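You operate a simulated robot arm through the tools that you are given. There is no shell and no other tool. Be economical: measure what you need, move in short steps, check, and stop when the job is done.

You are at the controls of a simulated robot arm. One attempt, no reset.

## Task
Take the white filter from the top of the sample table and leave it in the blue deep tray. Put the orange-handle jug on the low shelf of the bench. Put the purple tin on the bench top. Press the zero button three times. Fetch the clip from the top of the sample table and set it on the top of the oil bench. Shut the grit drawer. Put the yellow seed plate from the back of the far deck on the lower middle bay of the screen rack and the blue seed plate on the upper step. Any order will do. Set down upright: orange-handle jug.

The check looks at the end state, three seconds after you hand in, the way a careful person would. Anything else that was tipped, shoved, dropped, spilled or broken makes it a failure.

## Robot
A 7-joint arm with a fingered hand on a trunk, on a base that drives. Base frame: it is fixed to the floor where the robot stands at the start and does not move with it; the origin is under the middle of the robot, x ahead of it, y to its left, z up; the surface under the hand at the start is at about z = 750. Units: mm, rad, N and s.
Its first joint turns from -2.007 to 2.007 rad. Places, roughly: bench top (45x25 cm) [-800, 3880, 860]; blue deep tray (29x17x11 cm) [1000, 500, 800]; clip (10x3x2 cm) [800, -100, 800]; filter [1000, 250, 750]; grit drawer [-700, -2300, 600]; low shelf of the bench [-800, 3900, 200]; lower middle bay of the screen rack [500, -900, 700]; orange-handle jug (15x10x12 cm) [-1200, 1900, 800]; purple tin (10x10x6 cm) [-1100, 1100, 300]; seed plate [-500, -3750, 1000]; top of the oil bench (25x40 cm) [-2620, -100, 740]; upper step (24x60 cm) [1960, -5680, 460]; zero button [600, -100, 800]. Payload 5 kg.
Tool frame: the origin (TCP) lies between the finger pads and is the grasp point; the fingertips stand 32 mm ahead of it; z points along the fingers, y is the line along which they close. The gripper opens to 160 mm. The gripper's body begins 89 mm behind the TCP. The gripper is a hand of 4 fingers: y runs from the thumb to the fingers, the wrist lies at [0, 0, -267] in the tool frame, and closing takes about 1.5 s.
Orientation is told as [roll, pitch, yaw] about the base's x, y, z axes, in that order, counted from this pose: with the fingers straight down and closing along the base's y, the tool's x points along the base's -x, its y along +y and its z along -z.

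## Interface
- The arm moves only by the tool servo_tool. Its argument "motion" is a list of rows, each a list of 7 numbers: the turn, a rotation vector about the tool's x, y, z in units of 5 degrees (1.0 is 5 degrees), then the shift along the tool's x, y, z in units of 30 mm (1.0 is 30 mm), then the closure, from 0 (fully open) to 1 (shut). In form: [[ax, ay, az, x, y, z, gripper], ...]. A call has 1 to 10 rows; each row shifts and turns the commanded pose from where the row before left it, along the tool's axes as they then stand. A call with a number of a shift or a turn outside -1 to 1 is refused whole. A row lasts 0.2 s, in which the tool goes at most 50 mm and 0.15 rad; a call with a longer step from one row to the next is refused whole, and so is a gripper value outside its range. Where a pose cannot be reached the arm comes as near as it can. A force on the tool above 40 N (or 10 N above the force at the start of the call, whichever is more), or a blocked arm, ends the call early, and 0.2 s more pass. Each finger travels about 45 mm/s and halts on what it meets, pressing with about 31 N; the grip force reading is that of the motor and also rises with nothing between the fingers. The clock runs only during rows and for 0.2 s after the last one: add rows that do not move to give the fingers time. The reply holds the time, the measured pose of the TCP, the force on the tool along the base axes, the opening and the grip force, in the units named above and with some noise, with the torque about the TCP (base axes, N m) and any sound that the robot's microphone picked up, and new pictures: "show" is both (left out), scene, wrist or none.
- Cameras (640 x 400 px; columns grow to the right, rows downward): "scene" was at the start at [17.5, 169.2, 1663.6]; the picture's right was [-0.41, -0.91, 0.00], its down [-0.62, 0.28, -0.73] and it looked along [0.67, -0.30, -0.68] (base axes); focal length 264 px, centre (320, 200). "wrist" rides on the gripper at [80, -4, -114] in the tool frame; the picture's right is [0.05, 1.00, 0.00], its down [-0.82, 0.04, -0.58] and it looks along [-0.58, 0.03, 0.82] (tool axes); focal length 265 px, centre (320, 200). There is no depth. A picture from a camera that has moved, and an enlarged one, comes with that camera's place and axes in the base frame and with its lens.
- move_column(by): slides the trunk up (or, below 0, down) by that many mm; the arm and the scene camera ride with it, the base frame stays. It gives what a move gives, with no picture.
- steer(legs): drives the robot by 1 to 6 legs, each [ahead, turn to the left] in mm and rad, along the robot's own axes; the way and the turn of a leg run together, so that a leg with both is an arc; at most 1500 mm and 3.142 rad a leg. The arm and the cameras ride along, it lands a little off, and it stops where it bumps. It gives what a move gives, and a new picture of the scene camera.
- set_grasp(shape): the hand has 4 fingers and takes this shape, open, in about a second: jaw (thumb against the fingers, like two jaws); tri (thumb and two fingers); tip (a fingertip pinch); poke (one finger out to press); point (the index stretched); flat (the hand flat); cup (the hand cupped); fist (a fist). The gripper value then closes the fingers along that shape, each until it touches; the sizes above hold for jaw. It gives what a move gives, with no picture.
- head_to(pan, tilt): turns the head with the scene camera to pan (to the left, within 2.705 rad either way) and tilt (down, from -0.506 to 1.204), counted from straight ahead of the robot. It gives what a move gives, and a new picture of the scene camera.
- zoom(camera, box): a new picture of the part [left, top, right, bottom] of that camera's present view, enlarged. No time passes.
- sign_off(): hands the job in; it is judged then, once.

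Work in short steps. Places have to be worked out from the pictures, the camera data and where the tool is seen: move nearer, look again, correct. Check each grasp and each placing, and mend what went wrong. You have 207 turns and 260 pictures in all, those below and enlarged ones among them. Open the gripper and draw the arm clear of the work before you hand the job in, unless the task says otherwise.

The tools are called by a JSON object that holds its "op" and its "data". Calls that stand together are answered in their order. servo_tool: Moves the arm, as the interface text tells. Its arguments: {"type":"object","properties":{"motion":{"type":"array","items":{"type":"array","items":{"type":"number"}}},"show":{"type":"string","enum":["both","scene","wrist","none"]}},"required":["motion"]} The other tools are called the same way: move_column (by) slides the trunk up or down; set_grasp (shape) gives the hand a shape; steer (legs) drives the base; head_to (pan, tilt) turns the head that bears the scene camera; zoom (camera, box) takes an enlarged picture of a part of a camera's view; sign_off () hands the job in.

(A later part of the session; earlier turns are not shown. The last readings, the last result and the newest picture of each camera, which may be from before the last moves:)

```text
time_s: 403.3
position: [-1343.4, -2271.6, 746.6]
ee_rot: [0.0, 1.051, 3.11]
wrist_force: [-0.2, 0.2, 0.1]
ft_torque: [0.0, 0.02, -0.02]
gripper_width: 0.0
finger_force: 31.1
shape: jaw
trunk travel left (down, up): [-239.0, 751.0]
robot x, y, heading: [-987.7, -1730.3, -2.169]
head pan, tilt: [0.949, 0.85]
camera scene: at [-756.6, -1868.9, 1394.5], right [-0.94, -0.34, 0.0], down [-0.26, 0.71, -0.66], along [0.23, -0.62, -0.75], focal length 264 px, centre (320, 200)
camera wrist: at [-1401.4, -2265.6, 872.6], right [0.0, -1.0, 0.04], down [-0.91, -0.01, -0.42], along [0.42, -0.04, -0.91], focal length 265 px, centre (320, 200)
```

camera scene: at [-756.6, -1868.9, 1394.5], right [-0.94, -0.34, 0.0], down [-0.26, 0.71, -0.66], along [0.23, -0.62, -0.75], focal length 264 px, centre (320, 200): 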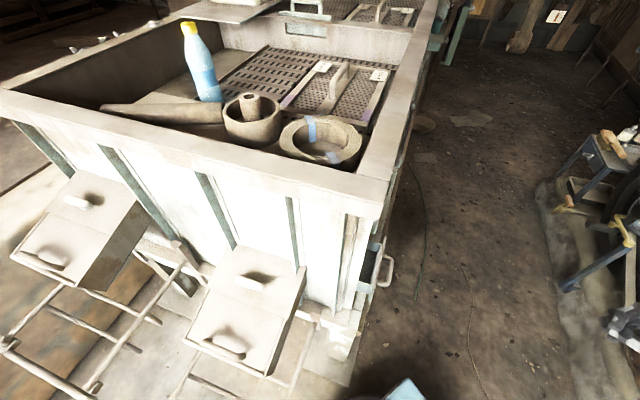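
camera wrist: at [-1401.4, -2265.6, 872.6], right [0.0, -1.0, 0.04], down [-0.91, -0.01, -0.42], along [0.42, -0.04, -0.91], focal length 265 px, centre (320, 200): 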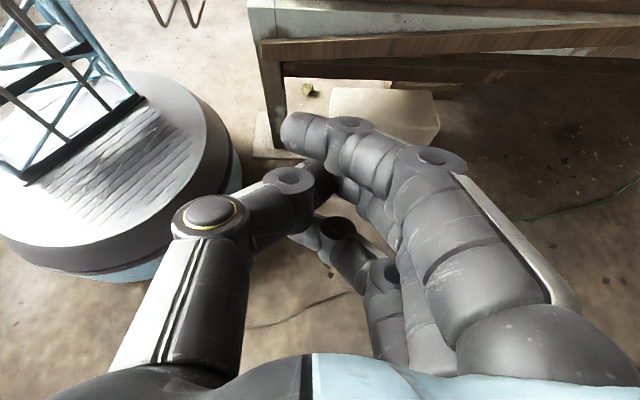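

{"op": "servo_tool", "data": {"motion": [[0, 1, 0, 0, 0, 0, 1], [0, 1, 0, 0, 0, 0, 1], [0, 1, 0, 0, 0, 0, 1], [0, 1, 0, 0, 0, 0, 1], [0, 1, 0, 0, 0, 0, 1]], "show": "wrist"}}

{"op": "zoom", "data": {"camera": "scene", "box": [290, 180, 450, 350]}}

```text
time_s: 404.5
position: [-1344.0, -2270.2, 746.4]
ee_rot: [-0.002, 1.488, 3.11]
wrist_force: [1.0, 0.1, 0.1]
ft_torque: [0.0, 0.01, -0.02]
gripper_width: 0.1
finger_force: 30.8
shape: jaw
trunk travel left (down, up): [-239.0, 751.0]
robot x, y, heading: [-988.6, -1731.3, -2.171]
head pan, tilt: [0.949, 0.85]
camera wrist: at [-1449.2, -2263.2, 835.9], right [-0.03, -1.0, 0.05], down [-0.64, -0.02, -0.77], along [0.77, -0.05, -0.64], focal length 265 px, centre (320, 200)
```

wrist: 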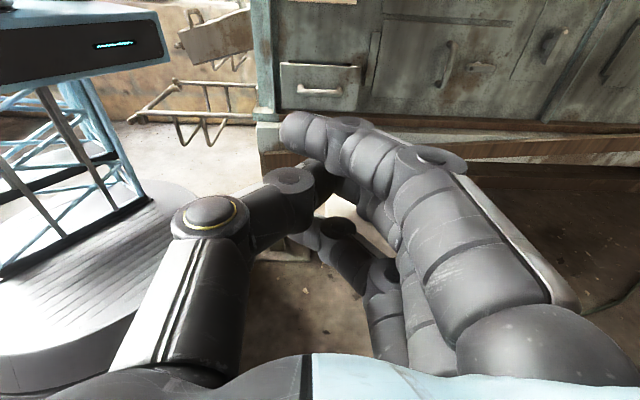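

```text
2.35 times, centred on (370, 265) of scene
camera zoom: at [-756.4, -1869.0, 1394.5], right [-0.94, -0.34, 0.0], down [-0.26, 0.71, -0.66], along [0.23, -0.62, -0.75], focal length 622 px, centre (202, 47)
```

zoom: 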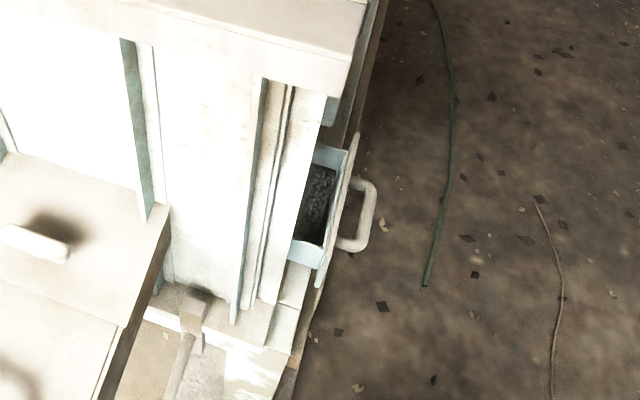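

The drawer front with its handle is in view, handle near (-835,-2295,640). I move the closed hand up to it.

{"op": "servo_tool", "data": {"motion": [[0, 0, 0, -0.23, 0.044, 0.955, 1], [0, 0, 0, -0.23, 0.044, 0.955, 1], [0, 0, 0, -0.23, 0.044, 0.955, 1], [0, 0, 0, -0.23, 0.044, 0.955, 1], [0, 0, 0, -0.23, 0.044, 0.955, 1], [0, 0, 0, -0.23, 0.044, 0.955, 1], [0, 0, 0, -0.23, 0.044, 0.955, 1], [0, 0, 0, -0.23, 0.044, 0.955, 1], [0, 0, 0, -0.23, 0.044, 0.955, 1], [0, 0, 0, -0.23, 0.044, 0.955, 1]]}}

```text
time_s: 406.7
position: [-1062.1, -2291.7, 655.5]
ee_rot: [-0.007, 1.488, 3.104]
wrist_force: [-0.2, 0.2, -0.2]
ft_torque: [-0.03, -0.01, -0.01]
gripper_width: 0.0
finger_force: 31.9
shape: jaw
trunk travel left (down, up): [-239.0, 751.0]
robot x, y, heading: [-987.8, -1734.2, -2.167]
head pan, tilt: [0.949, 0.85]
camera scene: at [-756.7, -1869.1, 1394.5], right [-0.94, -0.34, 0.0], down [-0.26, 0.71, -0.66], along [0.23, -0.62, -0.75], focal length 264 px, centre (320, 200)
camera wrist: at [-1168.8, -2285.3, 744.2], right [-0.03, -1.0, 0.05], down [-0.64, -0.02, -0.77], along [0.76, -0.05, -0.64], focal length 265 px, centre (320, 200)
```

scene: 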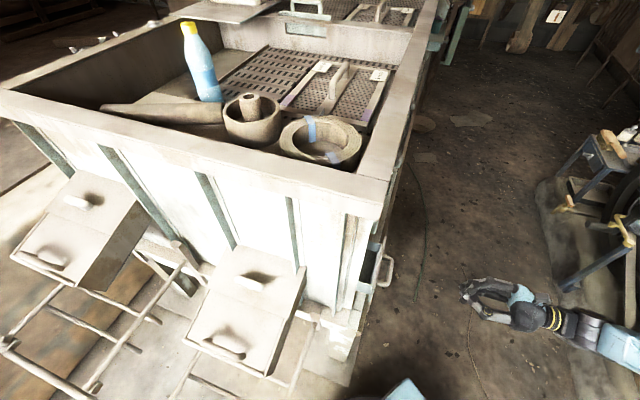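
wrist: 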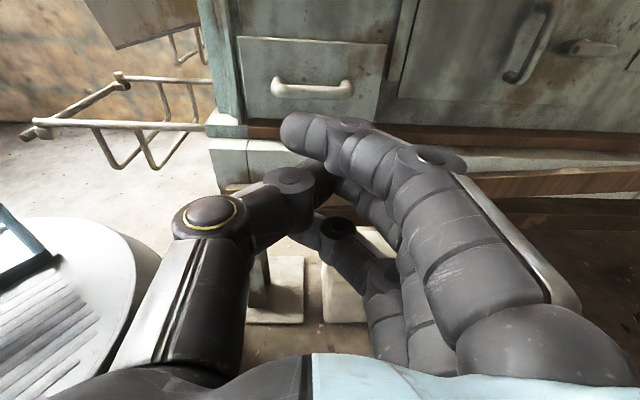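

Aligned with the handle. I advance to it and then push gently.

{"op": "servo_tool", "data": {"motion": [[0, 0, 0, 0, 0, 1, 1], [0, 0, 0, 0, 0, 1, 1], [0, 0, 0, 0, 0, 1, 1], [0, 0, 0, 0, 0, 1, 1], [0, 0, 0, 0, 0, 0.5, 1], [0, 0, 0, 0, 0, 0.3, 1], [0, 0, 0, 0, 0, 0.3, 1], [0, 0, 0, 0, 0, 0.3, 1]]}}

```text
time_s: 408.5
position: [-902.0, -2298.7, 639.7]
ee_rot: [-0.004, 1.486, 3.105]
wrist_force: [-0.4, -0.3, 0.5]
ft_torque: [0.01, -0.02, 0.03]
gripper_width: 0.2
finger_force: 30.7
shape: jaw
trunk travel left (down, up): [-239.0, 751.0]
robot x, y, heading: [-987.1, -1731.9, -2.171]
head pan, tilt: [0.949, 0.85]
camera scene: at [-756.5, -1869.1, 1394.5], right [-0.94, -0.34, 0.0], down [-0.26, 0.71, -0.66], along [0.23, -0.62, -0.75], focal length 264 px, centre (320, 200)
camera wrist: at [-1008.1, -2290.5, 729.3], right [-0.03, -1.0, 0.05], down [-0.64, -0.02, -0.76], along [0.76, -0.05, -0.64], focal length 265 px, centre (320, 200)
```

scene: 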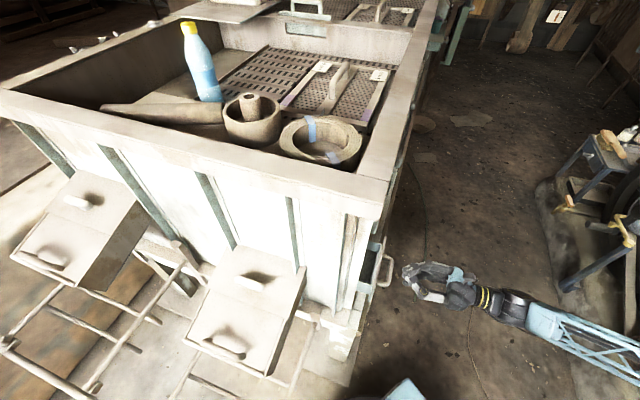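
wrist: 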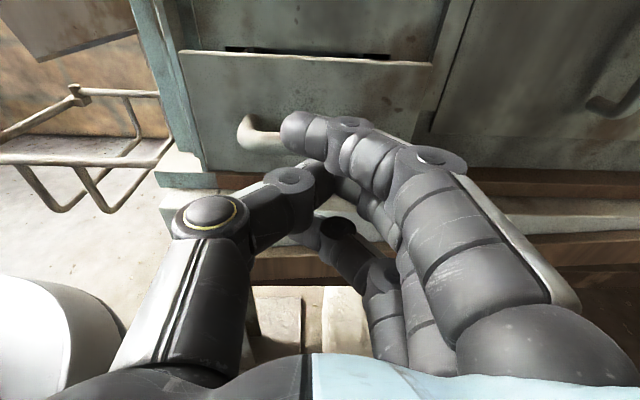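

Fingers are just in front of the handle. I push on in small steps.

{"op": "servo_tool", "data": {"motion": [[0, 0, 0, 0, 0, 0.3, 1], [0, 0, 0, 0, 0, 0.3, 1], [0, 0, 0, 0, 0, 0.3, 1], [0, 0, 0, 0, 0, 0.3, 1], [0, 0, 0, 0, 0, 0.3, 1], [0, 0, 0, 0, 0, 0.3, 1], [0, 0, 0, 0, 0, 0.3, 1]], "show": "wrist"}}

{"op": "servo_tool", "data": {"motion": [[0, 0, 0, 0, 0, 0.2, 1], [0, 0, 0, 0, 0, 0.2, 1], [0, 0, 0, 0, 0, 0.2, 1], [0, 0, 0, 0, 0, 0.2, 1], [0, 0, 0, 0, 0, 0.2, 1], [0, 0, 0, 0, 0, 0.2, 1], [0, 0, 0, 0, 0, 0.2, 1], [0, 0, 0, 0, 0, 0.2, 1]], "show": "wrist"}}

```text
time_s: 410.1
position: [-840.4, -2297.5, 635.4]
ee_rot: [0.0, 1.487, 3.111]
wrist_force: [-0.5, 1.1, -0.4]
ft_torque: [0.01, -0.02, -0.02]
gripper_width: 0.0
finger_force: 31.2
shape: jaw
trunk travel left (down, up): [-239.0, 751.0]
robot x, y, heading: [-986.1, -1731.1, -2.173]
head pan, tilt: [0.949, 0.85]
camera wrist: at [-946.0, -2291.5, 725.0], right [-0.03, -1.0, 0.05], down [-0.64, -0.02, -0.76], along [0.76, -0.05, -0.64], focal length 265 px, centre (320, 200)
```

wrist: 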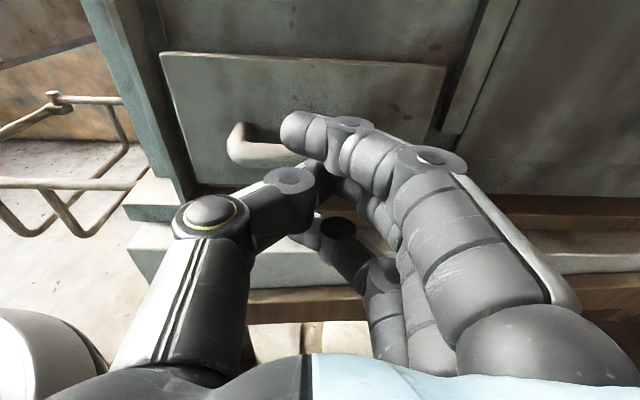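

```text
time_s: 411.7
position: [-805.7, -2301.9, 632.2]
ee_rot: [-0.004, 1.485, 3.1]
wrist_force: [-21.8, 6.2, 3.9]
ft_torque: [-0.09, -0.22, -0.08]
gripper_width: 0.0
finger_force: 30.7
shape: jaw
trunk travel left (down, up): [-239.0, 751.0]
robot x, y, heading: [-987.8, -1733.1, -2.175]
head pan, tilt: [0.949, 0.85]
stopped in row 8: the force on the tool passed its limit at 48 N (the readings are from after the stop); the commanded pose is now the measured one
camera wrist: at [-910.9, -2294.3, 721.3], right [-0.03, -1.0, 0.05], down [-0.64, -0.02, -0.76], along [0.76, -0.06, -0.64], focal length 265 px, centre (320, 200)
```

wrist: 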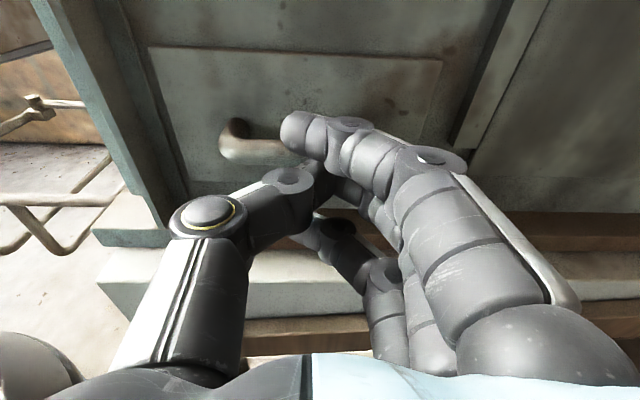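

The drawer meets its stop. I give one more gentle push and then check from above.

{"op": "servo_tool", "data": {"motion": [[0, 0, 0, 0, 0, 0.1, 1], [0, 0, 0, 0, 0, 0.1, 1]], "show": "none"}}

{"op": "servo_tool", "data": {"motion": [[0, 0, 0, 0, 0, -0.8, 1], [0, 0, 0, 0, 0, -1, 1], [0, 0, 0, 0, 0, -1, 1], [0, 0, 0, 0, 0, -1, 1], [0, 0, 0, 0, 0, -1, 1], [0, 0, 0, 0, 0, -1, 1]]}}

{"op": "zoom", "data": {"camera": "scene", "box": [290, 180, 450, 350]}}

```text
time_s: 412.1
position: [-806.3, -2303.9, 632.4]
ee_rot: [-0.002, 1.485, 3.098]
wrist_force: [-21.6, 5.6, 3.7]
ft_torque: [-0.02, -0.15, -0.04]
gripper_width: 0.0
finger_force: 31.5
shape: jaw
trunk travel left (down, up): [-239.0, 751.0]
robot x, y, heading: [-986.3, -1733.2, -2.176]
head pan, tilt: [0.949, 0.85]
stopped in row 2: the force on the tool passed its limit at 44 N (the readings are from after the stop); the commanded pose is now the measured one
```

```text
time_s: 413.5
position: [-977.5, -2293.6, 647.2]
ee_rot: [-0.011, 1.485, 3.092]
wrist_force: [0.8, -0.9, -0.2]
ft_torque: [0.0, -0.03, 0.01]
gripper_width: 0.1
finger_force: 31.0
shape: jaw
trunk travel left (down, up): [-239.0, 751.0]
robot x, y, heading: [-986.2, -1729.2, -2.176]
head pan, tilt: [0.949, 0.85]
camera scene: at [-757.5, -1870.8, 1394.4], right [-0.94, -0.34, 0.0], down [-0.25, 0.71, -0.66], along [0.22, -0.62, -0.75], focal length 264 px, centre (320, 200)
camera wrist: at [-1083.6, -2286.0, 735.4], right [-0.03, -1.0, 0.05], down [-0.65, -0.02, -0.76], along [0.76, -0.06, -0.64], focal length 265 px, centre (320, 200)
```

scene: 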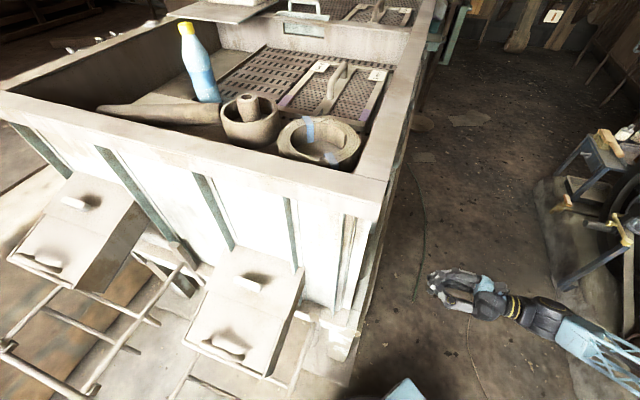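
wrist: 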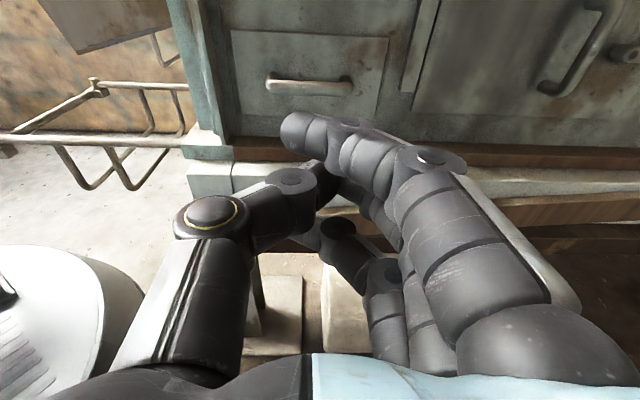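

```text
2.35 times, centred on (370, 265) of scene
camera zoom: at [-757.5, -1870.8, 1394.4], right [-0.94, -0.34, 0.0], down [-0.25, 0.71, -0.66], along [0.22, -0.62, -0.75], focal length 622 px, centre (202, 47)
```

zoom: 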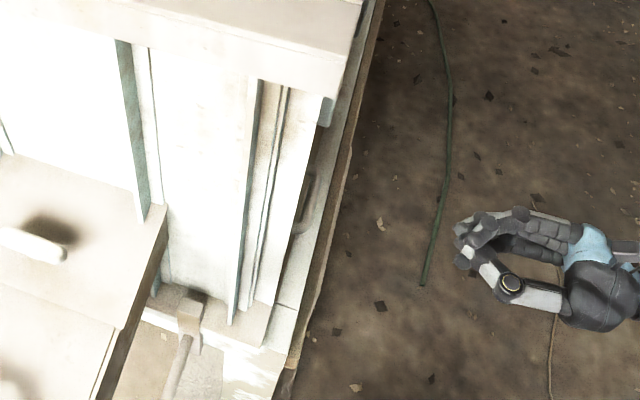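

The drawer is shut. I retract the hand, raise it above the machine rim, and drive down the west alley toward the far deck.

{"op": "servo_tool", "data": {"motion": [[0, 0, 0, 0, 0, -1, 1], [0, 0, 0, 0, 0, -1, 1], [0, 0, 0, 0, 0, -1, 1], [0, 0, 0, 0, 0, -1, 1], [0, 0, 0, 0, 0, -1, 1], [0, 0, 0, 0, 0, -1, 1], [0, 0, 0, 0, 0, -1, 1]], "show": "none"}}

{"op": "move_column", "data": {"by": 400}}

{"op": "move_column", "data": {"by": 100}}

{"op": "steer", "data": {"legs": [[420, 0], [0, 0.605], [700, 0]]}}

{"op": "head_to", "data": {"pan": 0.3, "tilt": 0.75}}

```text
time_s: 415.1
position: [-1184.3, -2287.9, 662.7]
ee_rot: [-0.002, 1.483, 3.098]
wrist_force: [0.4, -1.2, -0.1]
ft_torque: [0.04, 0.02, -0.04]
gripper_width: 0.2
finger_force: 31.2
shape: jaw
trunk travel left (down, up): [-239.0, 751.0]
robot x, y, heading: [-988.0, -1731.2, -2.176]
head pan, tilt: [0.949, 0.85]
```

```text
time_s: 419.0
position: [-1184.8, -2287.9, 1062.0]
ee_rot: [-0.004, 1.484, 3.097]
wrist_force: [0.6, 0.5, -0.5]
ft_torque: [0.04, 0.0, -0.01]
gripper_width: 0.1
finger_force: 31.3
shape: jaw
trunk travel left (down, up): [-639.0, 351.0]
robot x, y, heading: [-990.7, -1732.0, -2.176]
head pan, tilt: [0.949, 0.85]
```

```text
time_s: 420.3
position: [-1184.0, -2288.0, 1161.1]
ee_rot: [-0.005, 1.486, 3.098]
wrist_force: [-0.2, 0.0, -0.3]
ft_torque: [-0.01, -0.01, -0.01]
gripper_width: 0.2
finger_force: 30.6
shape: jaw
trunk travel left (down, up): [-739.0, 251.0]
robot x, y, heading: [-988.1, -1731.0, -2.173]
head pan, tilt: [0.949, 0.85]
```

```text
time_s: 428.1
position: [-1104.3, -3358.3, 1162.6]
ee_rot: [-0.007, 1.485, -2.611]
wrist_force: [0.5, -0.4, -0.3]
ft_torque: [0.02, -0.02, 0.03]
gripper_width: 0.0
finger_force: 30.7
shape: jaw
trunk travel left (down, up): [-739.0, 251.0]
robot x, y, heading: [-1242.8, -2781.8, -1.602]
head pan, tilt: [0.949, 0.85]
camera scene: at [-973.8, -2777.9, 1894.5], right [-0.61, -0.8, 0.0], down [-0.6, 0.45, -0.66], along [0.53, -0.4, -0.75], focal length 264 px, centre (320, 200)
```

scene: 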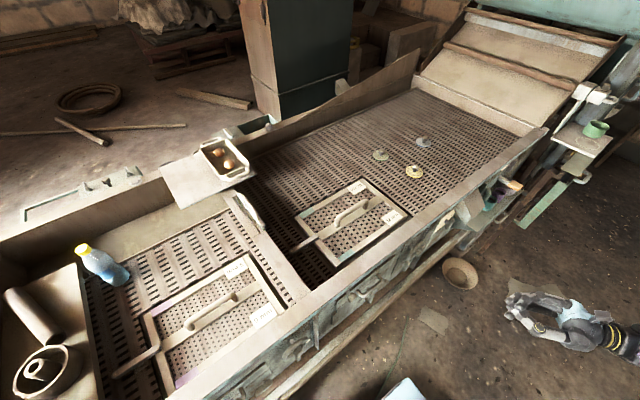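

```text
time_s: 429.1
position: [-1104.1, -3357.1, 1162.9]
ee_rot: [-0.002, 1.485, -2.608]
wrist_force: [-0.3, -0.4, -0.4]
ft_torque: [0.0, 0.0, 0.02]
gripper_width: 0.0
finger_force: 30.9
shape: jaw
trunk travel left (down, up): [-739.0, 251.0]
robot x, y, heading: [-1239.7, -2785.5, -1.602]
head pan, tilt: [0.3, 0.75]
camera scene: at [-1013.6, -2809.9, 1902.5], right [-0.96, -0.27, 0.0], down [-0.18, 0.66, -0.73], along [0.2, -0.7, -0.68], focal length 264 px, centre (320, 200)
```

scene: 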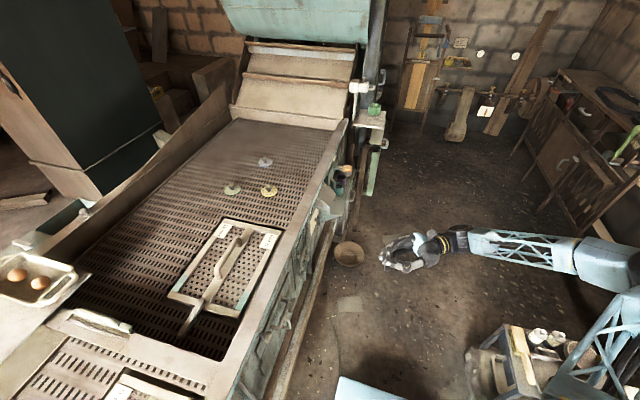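

The yellow, blue and green seed plates are seen: yellow ≈(-471,-3741), blue ≈(-345,-3969). I bring the hand back to vertical before threading past the stool.

{"op": "servo_tool", "data": {"motion": [[0, -1, 0, 0, 0, 0, 1], [0, -1, 0, 0, 0, 0, 1], [0, -1, 0, 0, 0, 0, 1], [0, -1, 0, 0, 0, 0, 1], [0, -1, 0, 0, 0, 0, 1], [0, -1, 0, 0, 0, 0, 1], [0, -1, 0, 0, 0, 0, 1], [0, -1, 0, 0, 0, 0, 1], [0, -1, 0, 0, 0, 0, 1]], "show": "none"}}

{"op": "servo_tool", "data": {"motion": [[0, -1, 0, 0, 0, 0, 0.5], [0, -1, 0, 0, 0, 0, 0.5], [0, -1, 0, 0, 0, 0, 0.5], [0, -1, 0, 0, 0, 0, 0.5], [0, -1, 0, 0, 0, 0, 0.5], [0, -1, 0, 0, 0, 0, 0.5], [0, -1, 0, 0, 0, 0, 0.5], [0, -1, 0, 0, 0, 0, 0.5]]}}

```text
time_s: 431.1
position: [-1104.2, -3358.0, 1160.9]
ee_rot: [-0.002, 0.698, -2.602]
wrist_force: [0.4, 0.0, 0.3]
ft_torque: [0.01, 0.02, -0.01]
gripper_width: 0.0
finger_force: 31.2
shape: jaw
trunk travel left (down, up): [-739.0, 251.0]
robot x, y, heading: [-1243.2, -2786.4, -1.598]
head pan, tilt: [0.3, 0.75]
```

```text
time_s: 432.9
position: [-1103.9, -3359.4, 1163.9]
ee_rot: [0.002, 0.001, -2.604]
wrist_force: [-0.1, -0.4, -0.3]
ft_torque: [0.0, 0.0, -0.03]
gripper_width: 79.3
finger_force: 0.1
shape: jaw
trunk travel left (down, up): [-739.0, 251.0]
robot x, y, heading: [-1244.4, -2777.8, -1.6]
head pan, tilt: [0.3, 0.75]
camera scene: at [-1012.1, -2809.3, 1902.3], right [-0.96, -0.27, 0.0], down [-0.18, 0.66, -0.73], along [0.2, -0.7, -0.68], focal length 264 px, centre (320, 200)
camera wrist: at [-1036.3, -3314.4, 1276.3], right [0.56, -0.83, 0.0], down [-0.68, -0.45, 0.58], along [-0.48, -0.32, -0.82], focal length 265 px, centre (320, 200)
```

scene: 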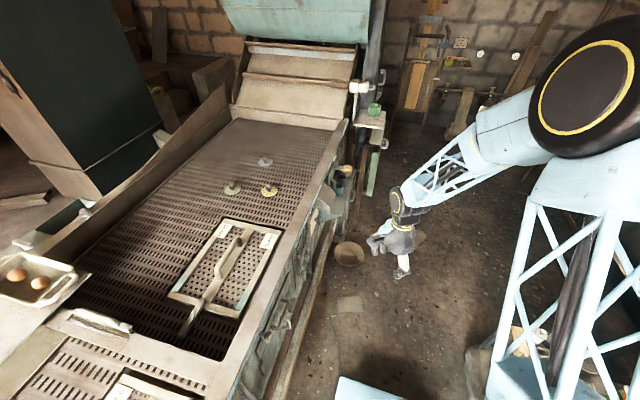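
wrist: 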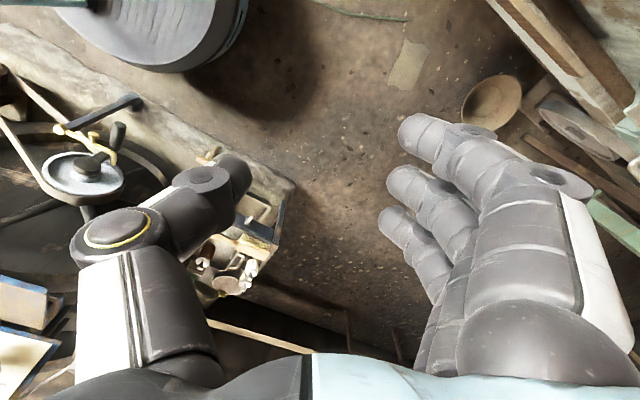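

The wider alley is fine (engine base edge at x≈-1776). I drive on to y≈-3580.

{"op": "steer", "data": {"legs": [[0, 0.12], [800, 0], [0, -0.09]]}}

{"op": "head_to", "data": {"pan": 1.3, "tilt": 0.8}}

```text
time_s: 438.2
position: [-1009.4, -4126.8, 1163.8]
ee_rot: [-0.001, 0.002, -2.57]
wrist_force: [-0.5, 0.1, 0.3]
ft_torque: [0.03, -0.04, 0.01]
gripper_width: 79.5
finger_force: 0.0
shape: jaw
trunk travel left (down, up): [-739.0, 251.0]
robot x, y, heading: [-1166.6, -3556.0, -1.563]
head pan, tilt: [0.3, 0.75]
camera scene: at [-938.7, -3575.6, 1902.6], right [-0.95, -0.3, 0.0], down [-0.21, 0.65, -0.73], along [0.22, -0.7, -0.68], focal length 264 px, centre (320, 200)
```

scene: 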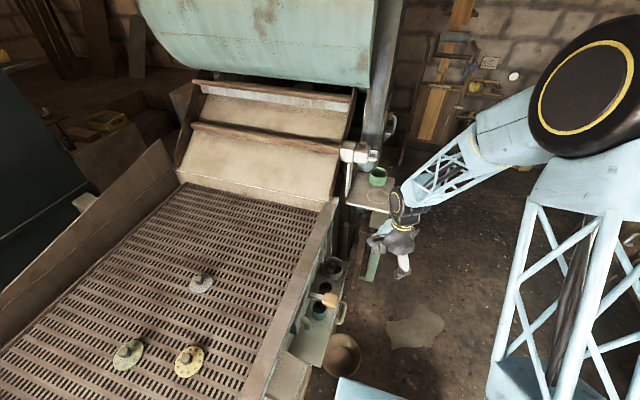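

```text
time_s: 439.5
position: [-1008.8, -4127.4, 1161.8]
ee_rot: [0.0, 0.003, -2.568]
wrist_force: [-0.3, 0.5, -0.6]
ft_torque: [-0.02, -0.01, -0.03]
gripper_width: 79.6
finger_force: 0.1
shape: jaw
trunk travel left (down, up): [-739.0, 251.0]
robot x, y, heading: [-1168.6, -3560.2, -1.564]
head pan, tilt: [1.3, 0.799]
camera scene: at [-884.9, -3517.4, 1898.5], right [-0.26, -0.97, 0.0], down [-0.69, 0.19, -0.7], along [0.67, -0.18, -0.72], focal length 264 px, centre (320, 200)
```

scene: 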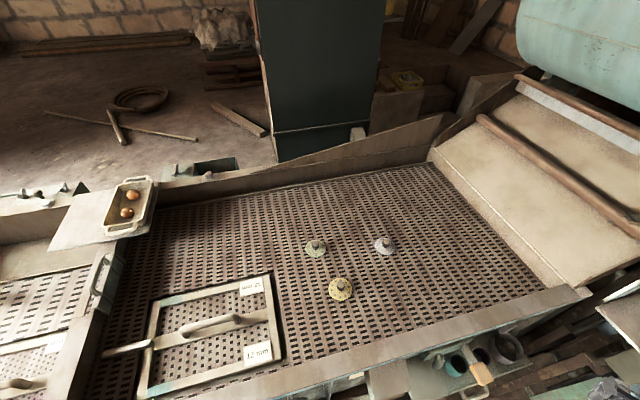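

{"op": "zoom", "data": {"camera": "scene", "box": [270, 210, 440, 330]}}

```text
3.33 times, centred on (355, 270) of scene
camera zoom: at [-884.9, -3517.4, 1898.5], right [-0.26, -0.97, 0.0], down [-0.69, 0.19, -0.7], along [0.67, -0.18, -0.72], focal length 881 px, centre (203, -33)
```

zoom: 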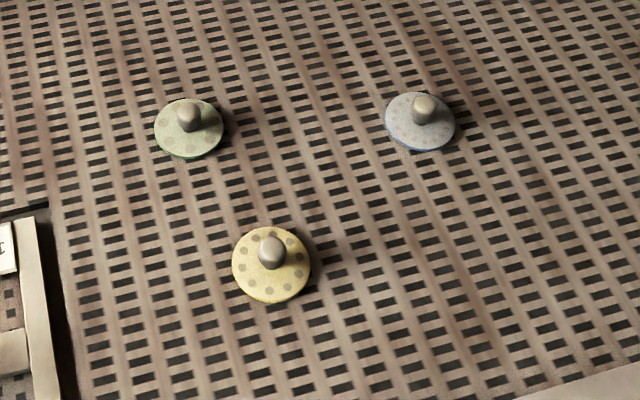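

Yellow plate ≈(-495,-3696), blue ≈(-374,-3924), each with a centre knob. I bring the hand over the deck toward yellow.

{"op": "servo_tool", "data": {"motion": [[0, 0, 0, 1, -0.127, 0, 0.5], [0, 0, 0, 1, -0.127, 0, 0.5], [0, 0, 0, 1, -0.127, 0, 0.5], [0, 0, 0, 1, -0.127, 0, 0.5], [0, 0, 0, 1, -0.127, 0, 0.5], [0, 0, 0, 1, -0.127, 0, 0.5], [0, 0, 0, 1, -0.127, 0, 0.5], [0, 0, 0, 1, -0.127, 0, 0.5], [0, 0, 0, 1, -0.127, 0, 0.5], [0, 0, 0, 1, -0.127, 0, 0.5]], "show": "none"}}

{"op": "servo_tool", "data": {"motion": [[0, 0, 0, 1, -0.127, 0, 0.5], [0, 0, 0, 1, -0.127, 0, 0.5], [0, 0, 0, 1, -0.127, 0, 0.5], [0, 0, 0, 1, -0.127, 0, 0.5], [0, 0, 0, 1, -0.127, 0, 0.5], [0, 0, 0, 1, -0.127, 0, 0.5], [0, 0, 0, 1, -0.127, 0, 0.5], [0, 0, 0, 1, -0.127, 0, 0.5], [0, 0, 0, 1, -0.127, 0, 0.5], [0, 0, 0, 1, -0.127, 0, 0.5]]}}

```text
time_s: 441.7
position: [-778.7, -3932.1, 1163.4]
ee_rot: [0.001, 0.002, -2.569]
wrist_force: [0.4, 0.1, 0.3]
ft_torque: [-0.02, 0.04, 0.0]
gripper_width: 79.7
finger_force: 0.1
shape: jaw
trunk travel left (down, up): [-739.0, 251.0]
robot x, y, heading: [-1170.8, -3557.5, -1.567]
head pan, tilt: [1.3, 0.799]
```

```text
time_s: 443.9
position: [-544.6, -3738.2, 1165.3]
ee_rot: [-0.001, 0.001, -2.57]
wrist_force: [0.0, 0.4, -0.7]
ft_torque: [-0.04, 0.01, -0.02]
gripper_width: 79.7
finger_force: 0.1
shape: jaw
trunk travel left (down, up): [-739.0, 251.0]
robot x, y, heading: [-1167.0, -3554.9, -1.563]
head pan, tilt: [1.3, 0.799]
camera scene: at [-883.4, -3516.7, 1898.2], right [-0.26, -0.97, 0.0], down [-0.69, 0.19, -0.7], along [0.67, -0.18, -0.72], focal length 264 px, centre (320, 200)
camera wrist: at [-478.7, -3690.6, 1278.5], right [0.58, -0.81, 0.0], down [-0.66, -0.48, 0.58], along [-0.47, -0.34, -0.82], focal length 265 px, centre (320, 200)
```

scene: 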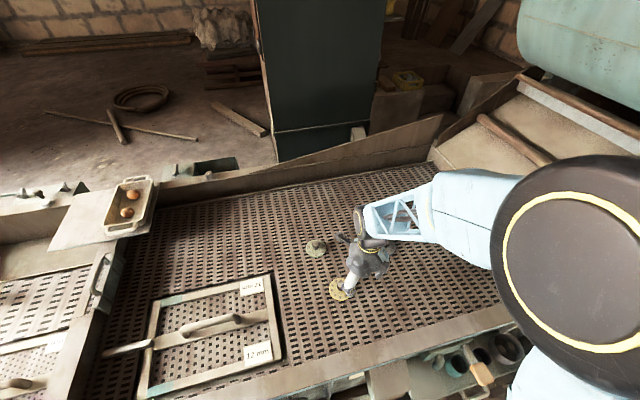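
wrist: 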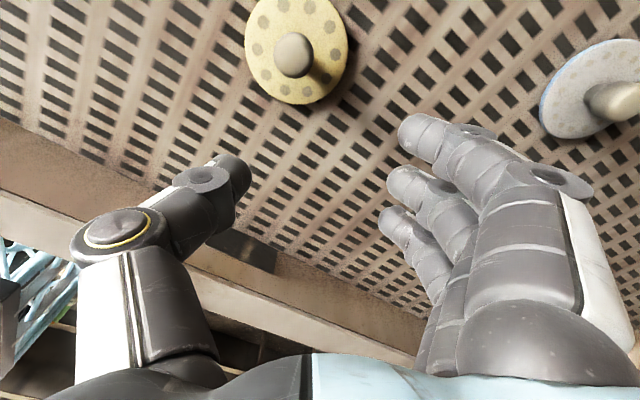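

Yellow plate is at about (-512,-3690). I centre over it and lower to 1100 to check.

{"op": "servo_tool", "data": {"motion": [[0, 0, 0, 0.89, -0.38, 0, 0.5], [0, 0, 0, 0.89, -0.38, 0, 0.5], [0, 0, 0, 0, 0, 0.7, 0.5], [0, 0, 0, 0, 0, 0.7, 0.5], [0, 0, 0, 0, 0, 0.6, 0.5], [0, 0, 0, 0, 0, 0, 0.5]], "show": "wrist"}}

```text
time_s: 445.3
position: [-511.7, -3688.8, 1106.1]
ee_rot: [0.0, 0.001, -2.567]
wrist_force: [0.2, 1.0, 0.3]
ft_torque: [0.0, -0.02, -0.01]
gripper_width: 79.3
finger_force: 0.0
shape: jaw
trunk travel left (down, up): [-739.0, 251.0]
robot x, y, heading: [-1167.8, -3556.8, -1.562]
head pan, tilt: [1.3, 0.799]
camera wrist: at [-446.7, -3643.1, 1220.4], right [0.59, -0.81, 0.0], down [-0.66, -0.48, 0.58], along [-0.47, -0.34, -0.82], focal length 265 px, centre (320, 200)
```

wrist: 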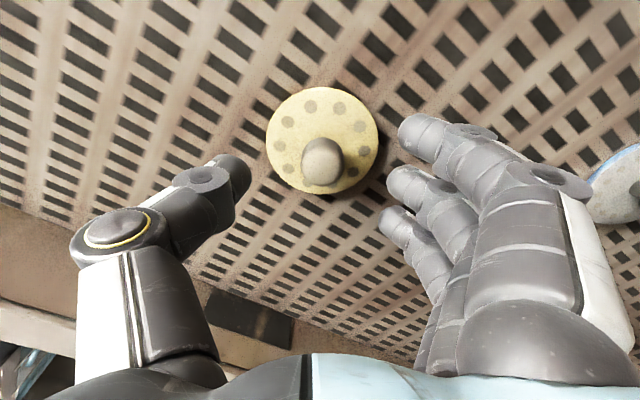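

Stereo gives deck z≈1030, plate at (-510,-3690): aligned. I lower so fingertips reach the knob and close.

{"op": "servo_tool", "data": {"motion": [[0, 0, 0, 0, -0.05, 0.5, 0.5], [0, 0, 0, 0, 0, 0.5, 0.5], [0, 0, 0, 0, 0, 0.1, 0.5], [0, 0, 0, 0, 0, 0, 0.5]], "show": "wrist"}}

```text
time_s: 446.3
position: [-513.6, -3688.3, 1073.0]
ee_rot: [0.001, 0.004, -2.568]
wrist_force: [0.5, -0.6, 9.9]
ft_torque: [-0.49, -0.26, 0.04]
gripper_width: 80.0
finger_force: 0.1
shape: jaw
trunk travel left (down, up): [-739.0, 251.0]
robot x, y, heading: [-1168.2, -3556.4, -1.562]
head pan, tilt: [1.3, 0.799]
camera wrist: at [-449.0, -3642.6, 1186.9], right [0.59, -0.81, 0.0], down [-0.66, -0.48, 0.57], along [-0.47, -0.34, -0.82], focal length 265 px, centre (320, 200)
```

wrist: 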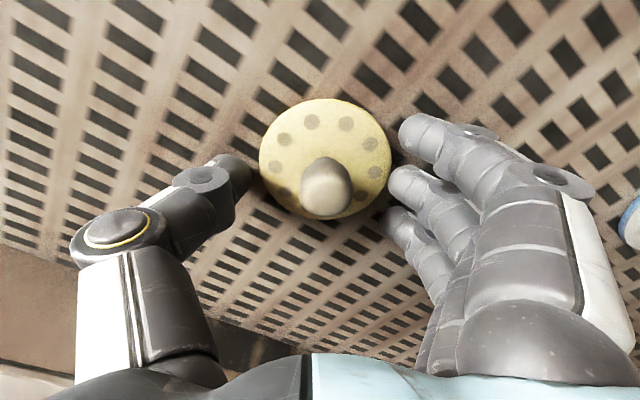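

Touching the plate; I rise 6 mm and close on the knob.

{"op": "servo_tool", "data": {"motion": [[0, 0, 0, 0, 0.05, -0.25, 0.5], [0, 0, 0, 0, 0, 0, 0.7], [0, 0, 0, 0, 0, 0, 0.85], [0, 0, 0, 0, 0, 0, 1], [0, 0, 0, 0, 0, 0, 1], [0, 0, 0, 0, 0, 0, 1], [0, 0, 0, 0, 0, 0, 1], [0, 0, 0, 0, 0, 0, 1]], "show": "wrist"}}

```text
time_s: 448.1
position: [-514.8, -3691.8, 1079.0]
ee_rot: [0.0, 0.003, -2.569]
wrist_force: [-0.2, 0.8, 0.5]
ft_torque: [-0.03, -0.06, 0.01]
gripper_width: 41.8
finger_force: 31.0
shape: jaw
trunk travel left (down, up): [-739.0, 251.0]
robot x, y, heading: [-1168.6, -3557.6, -1.561]
head pan, tilt: [1.3, 0.799]
camera wrist: at [-449.3, -3644.9, 1192.3], right [0.59, -0.81, 0.0], down [-0.66, -0.48, 0.58], along [-0.47, -0.34, -0.82], focal length 265 px, centre (320, 200)
```

wrist: 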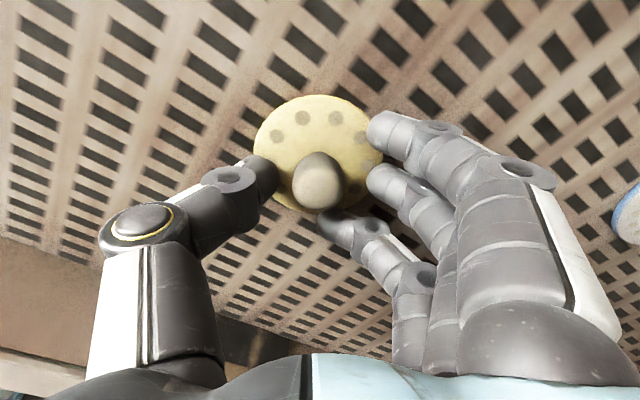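

I test with a small lift.

{"op": "servo_tool", "data": {"motion": [[0, 0, 0, 0, 0, 0, 1], [0, 0, 0, 0, 0, 0, 1], [0, 0, 0, 0, 0, -0.3, 1], [0, 0, 0, 0, 0, -0.5, 1]], "show": "wrist"}}

```text
time_s: 449.1
position: [-513.6, -3689.5, 1102.5]
ee_rot: [0.0, 0.001, -2.569]
wrist_force: [0.5, -0.6, -0.8]
ft_torque: [0.03, -0.02, -0.01]
gripper_width: 41.7
finger_force: 31.2
shape: jaw
trunk travel left (down, up): [-739.0, 251.0]
robot x, y, heading: [-1167.0, -3557.8, -1.566]
head pan, tilt: [1.3, 0.799]
camera wrist: at [-448.7, -3643.7, 1216.3], right [0.58, -0.81, 0.0], down [-0.66, -0.48, 0.58], along [-0.47, -0.34, -0.82], focal length 265 px, centre (320, 200)
```

wrist: 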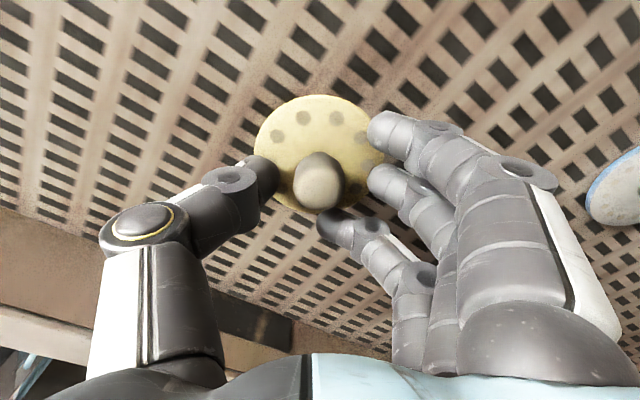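

The yellow plate is held. I lift it, return the hand to the front-left of the robot and back out of the alley.

{"op": "servo_tool", "data": {"motion": [[0, 0, 0, 0, 0, -1, 1], [0, 0, 0, 0, 0, -1, 1], [0, 0, 0, 0, 0, -1, 1], [0, 0, 0, -1, 0.1, 0, 1], [0, 0, 0, -1, 0.1, 0, 1], [0, 0, 0, -1, 0.1, 0, 1], [0, 0, 0, -1, 0.1, 0, 1], [0, 0, 0, -1, 0.1, 0, 1], [0, 0, 0, -1, 0.1, 0, 1], [0, 0, 0, -1, 0.1, 0, 1]], "show": "wrist"}}

{"op": "servo_tool", "data": {"motion": [[0, 0, 0, -1, 0.1, 0, 1], [0, 0, 0, -1, 0.1, 0, 1], [0, 0, 0, -1, 0.1, 0, 1], [0, 0, 0, -1, 0.1, 0, 1], [0, 0, 0, -1, 0.1, 0, 1], [0, 0, 0, -1, 0.1, 0, 1], [0, 0, 0, -1, 0.1, 0, 1], [0, 0, 0, -1, 0.1, 0, 1], [0, 0, 0, -1, 0.1, 0, 1], [0, 0, 0, -1, 0.1, 0, 1]], "show": "none"}}

{"op": "steer", "data": {"legs": [[-1000, 0], [-1050, 0], [0, 1.565]]}}

```text
time_s: 451.3
position: [-679.6, -3824.1, 1193.6]
ee_rot: [0.0, 0.002, -2.568]
wrist_force: [0.2, 0.2, -0.6]
ft_torque: [0.0, 0.01, 0.0]
gripper_width: 41.7
finger_force: 30.9
shape: jaw
trunk travel left (down, up): [-739.0, 251.0]
robot x, y, heading: [-1169.5, -3555.4, -1.563]
head pan, tilt: [1.3, 0.799]
camera wrist: at [-614.8, -3776.0, 1306.2], right [0.59, -0.81, 0.0], down [-0.66, -0.48, 0.58], along [-0.47, -0.34, -0.82], focal length 265 px, centre (320, 200)
```

wrist: 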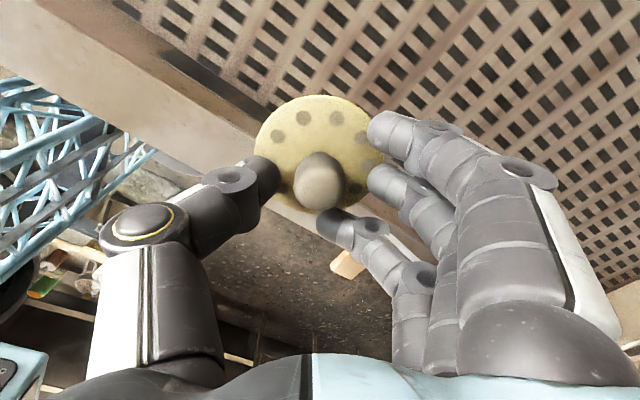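

```text
time_s: 453.5
position: [-917.4, -4010.4, 1192.3]
ee_rot: [0.0, 0.002, -2.569]
wrist_force: [-0.3, -0.6, -1.1]
ft_torque: [0.02, -0.03, -0.02]
gripper_width: 41.7
finger_force: 30.8
shape: jaw
trunk travel left (down, up): [-739.0, 251.0]
robot x, y, heading: [-1165.4, -3559.0, -1.56]
head pan, tilt: [1.3, 0.799]
```

```text
time_s: 467.7
position: [-740.4, -1258.3, 1191.3]
ee_rot: [-0.001, 0.001, -0.97]
wrist_force: [-0.5, 0.2, -1.7]
ft_torque: [0.0, -0.06, -0.02]
gripper_width: 41.3
finger_force: 31.3
shape: jaw
trunk travel left (down, up): [-739.0, 251.0]
robot x, y, heading: [-1182.9, -1522.0, 0.034]
head pan, tilt: [1.3, 0.799]
camera scene: at [-1232.0, -1243.2, 1898.4], right [0.97, -0.23, 0.0], down [-0.17, -0.7, -0.7], along [0.16, 0.68, -0.72], focal length 264 px, centre (320, 200)
```

scene: 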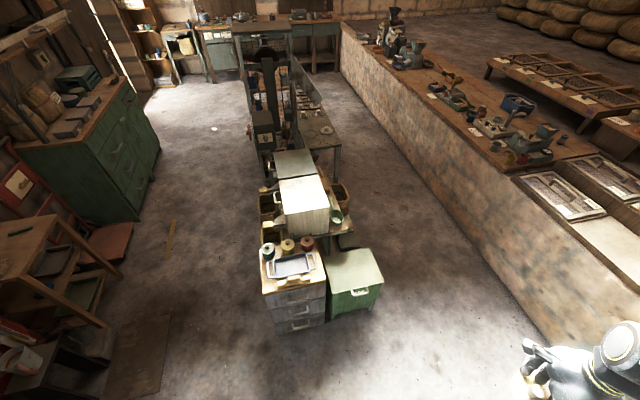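

I drive east and turn toward the rack bay.

{"op": "steer", "data": {"legs": [[1000, 0], [0, 0.9], [150, 0]]}}

{"op": "head_to", "data": {"pan": -0.15, "tilt": 0.85}}

```text
time_s: 476.2
position: [-43.4, -853.2, 1191.8]
ee_rot: [-0.002, 0.003, -0.071]
wrist_force: [0.5, -0.3, -1.3]
ft_torque: [-0.02, 0.06, -0.03]
gripper_width: 41.1
finger_force: 31.3
shape: jaw
trunk travel left (down, up): [-739.0, 251.0]
robot x, y, heading: [-117.2, -1366.3, 0.934]
head pan, tilt: [1.3, 0.799]
camera scene: at [-360.5, -1228.3, 1898.5], right [0.79, 0.61, 0.0], down [0.44, -0.57, -0.7], along [-0.43, 0.55, -0.72], focal length 264 px, centre (320, 200)
```

scene: 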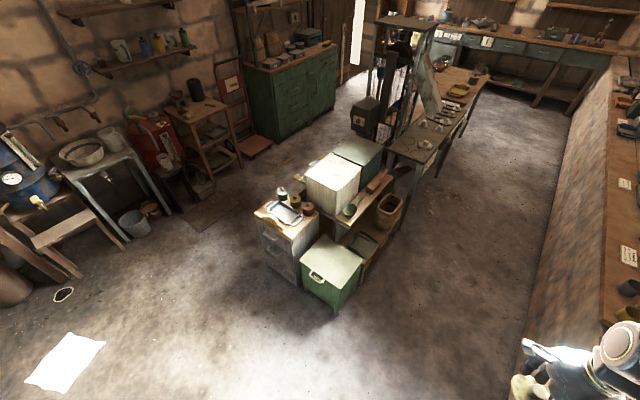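

```text
time_s: 477.8
position: [-43.9, -854.2, 1192.2]
ee_rot: [0.0, 0.0, -0.073]
wrist_force: [0.7, 0.4, -1.6]
ft_torque: [0.02, -0.02, 0.03]
gripper_width: 41.1
finger_force: 31.4
shape: jaw
trunk travel left (down, up): [-739.0, 251.0]
robot x, y, heading: [-115.2, -1369.0, 0.935]
head pan, tilt: [-0.15, 0.85]
camera scene: at [-256.6, -1238.2, 1894.4], right [0.71, -0.71, 0.0], down [-0.53, -0.53, -0.66], along [0.47, 0.47, -0.75], focal length 264 px, centre (320, 200)
```

scene: 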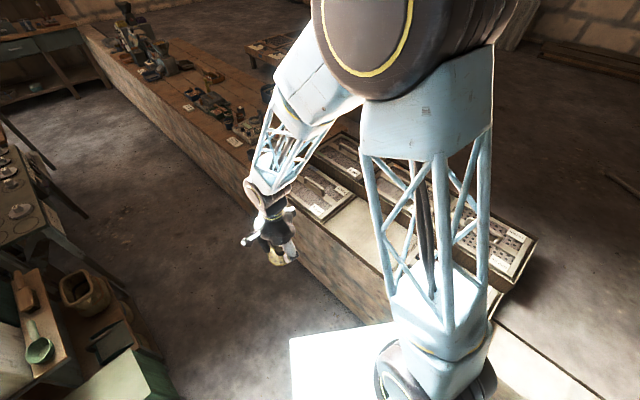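

I move the hand over the rack's lower tier and lower for a wrist view.

{"op": "servo_tool", "data": {"motion": [[0, 0, 0, -0.97, -0.015, 0.3, 1], [0, 0, 0, -0.97, -0.015, 0.3, 1], [0, 0, 0, -0.97, -0.015, 0.3, 1], [0, 0, 0, -0.97, -0.015, 0.3, 1], [0, 0, 0, -0.97, -0.015, 0.3, 1], [0, 0, 0, -0.97, -0.015, 0.3, 1], [0, 0, 0, -0.97, -0.015, 0.3, 1], [0, 0, 0, -0.97, -0.015, 0.3, 1], [0, 0, 0, -0.97, -0.015, 0.3, 1]], "show": "none"}}

{"op": "servo_tool", "data": {"motion": [[0, 0, 0, -0.9, -0.015, 0.3, 1], [0, 0, 0, -0.9, -0.015, 0.3, 1], [0, 0, 0, -0.9, -0.015, 0.3, 1], [0, 0, 0, -0.9, -0.015, 0.3, 1], [0, 0, 0, -0.9, -0.015, 0.3, 1], [0, 0, 0, -0.9, -0.015, 0.3, 1], [0, 0, 0, -0.9, -0.015, 0.3, 1]]}}

```text
time_s: 479.8
position: [218.2, -875.8, 1109.9]
ee_rot: [0.001, 0.004, -0.075]
wrist_force: [0.4, -0.3, -1.4]
ft_torque: [0.0, 0.04, -0.01]
gripper_width: 41.2
finger_force: 31.0
shape: jaw
trunk travel left (down, up): [-739.0, 251.0]
robot x, y, heading: [-114.6, -1367.1, 0.936]
head pan, tilt: [-0.15, 0.85]
```

```text
time_s: 481.4
position: [407.0, -895.3, 1046.1]
ee_rot: [0.001, 0.005, -0.072]
wrist_force: [0.1, 1.3, -1.3]
ft_torque: [-0.02, 0.03, 0.01]
gripper_width: 41.0
finger_force: 31.0
shape: jaw
trunk travel left (down, up): [-739.0, 251.0]
robot x, y, heading: [-112.0, -1366.2, 0.937]
head pan, tilt: [-0.15, 0.85]
camera scene: at [-254.9, -1238.9, 1894.6], right [0.71, -0.71, 0.0], down [-0.53, -0.53, -0.66], along [0.47, 0.47, -0.75], focal length 264 px, centre (320, 200)
camera wrist: at [327.7, -893.0, 1159.7], right [0.02, 1.0, 0.0], down [0.82, -0.02, 0.57], along [0.57, -0.01, -0.82], focal length 265 px, centre (320, 200)
```

scene: 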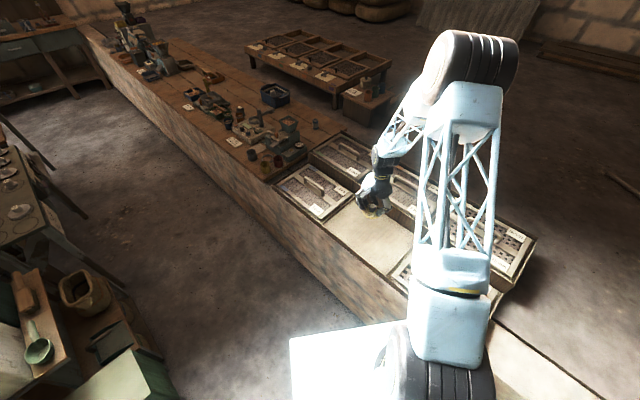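
wrist: 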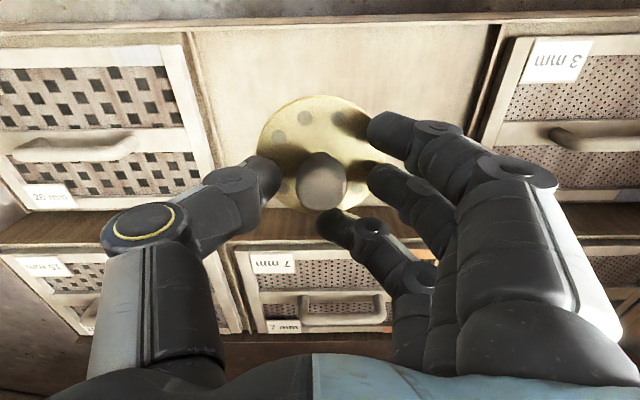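

The empty bay spans x 340–600, y -1080..-640. I move over its centre (470,-870) and lower.

{"op": "servo_tool", "data": {"motion": [[0, 0, 0, -0.68, 0.3, 0, 1], [0, 0, 0, -0.68, 0.3, 0, 1], [0, 0, 0, -0.68, 0.3, 0, 1], [0, 0, 0, 0, 0, 1, 1], [0, 0, 0, 0, 0, 1, 1], [0, 0, 0, 0, 0, 1, 1], [0, 0, 0, 0, 0, 1, 1], [0, 0, 0, 0, 0, 1, 1], [0, 0, 0, 0, 0, 1, 1]]}}

```text
time_s: 483.4
position: [469.6, -868.7, 867.8]
ee_rot: [0.001, 0.002, -0.073]
wrist_force: [-0.3, 0.3, -0.2]
ft_torque: [-0.03, 0.01, 0.02]
gripper_width: 41.3
finger_force: 31.2
shape: jaw
trunk travel left (down, up): [-739.0, 251.0]
robot x, y, heading: [-113.3, -1369.0, 0.934]
head pan, tilt: [-0.15, 0.85]
camera scene: at [-255.5, -1238.0, 1894.6], right [0.71, -0.71, 0.0], down [-0.53, -0.53, -0.66], along [0.47, 0.47, -0.75], focal length 264 px, centre (320, 200)
camera wrist: at [390.0, -867.5, 980.8], right [0.02, 1.0, 0.0], down [0.82, -0.02, 0.58], along [0.58, -0.01, -0.82], focal length 265 px, centre (320, 200)
```

scene: 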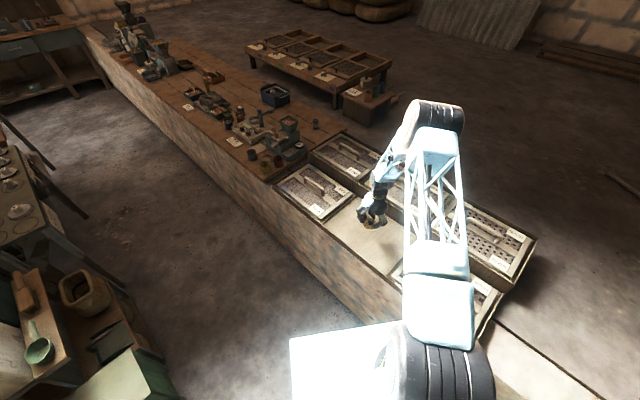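
wrist: 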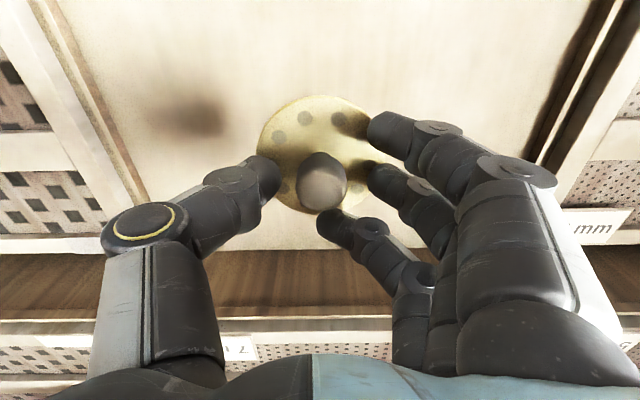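

Centred in the bay. I lower on, then feel for the floor.

{"op": "servo_tool", "data": {"motion": [[0, 0, 0, 0, 0, 0.9, 1], [0, 0, 0, 0, 0, 0.9, 1], [0, 0, 0, 0, 0, 0.5, 1], [0, 0, 0, 0, 0, 0.15, 1], [0, 0, 0, 0, 0, 0.15, 1], [0, 0, 0, 0, 0, 0.15, 1], [0, 0, 0, 0, 0, 0.15, 1], [0, 0, 0, 0, 0, 0.15, 1]], "show": "wrist"}}

```text
time_s: 485.1
position: [468.9, -870.7, 775.5]
ee_rot: [0.001, 0.002, -0.073]
wrist_force: [0.1, 0.1, -0.6]
ft_torque: [-0.01, 0.04, 0.0]
gripper_width: 41.2
finger_force: 31.4
shape: jaw
trunk travel left (down, up): [-739.0, 251.0]
robot x, y, heading: [-111.8, -1366.3, 0.934]
head pan, tilt: [-0.15, 0.85]
camera wrist: at [388.3, -870.1, 889.6], right [0.02, 1.0, 0.0], down [0.82, -0.02, 0.58], along [0.58, -0.01, -0.82], focal length 265 px, centre (320, 200)
```

wrist: 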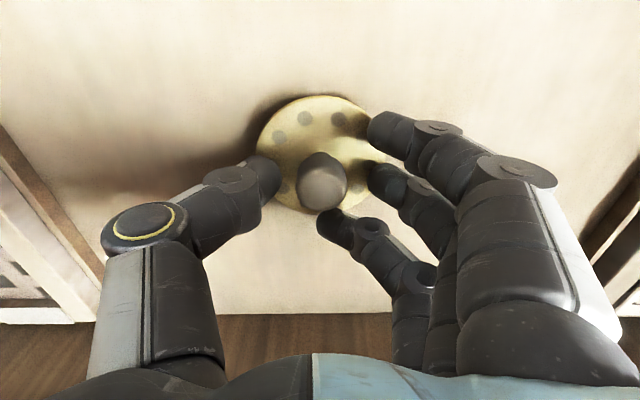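

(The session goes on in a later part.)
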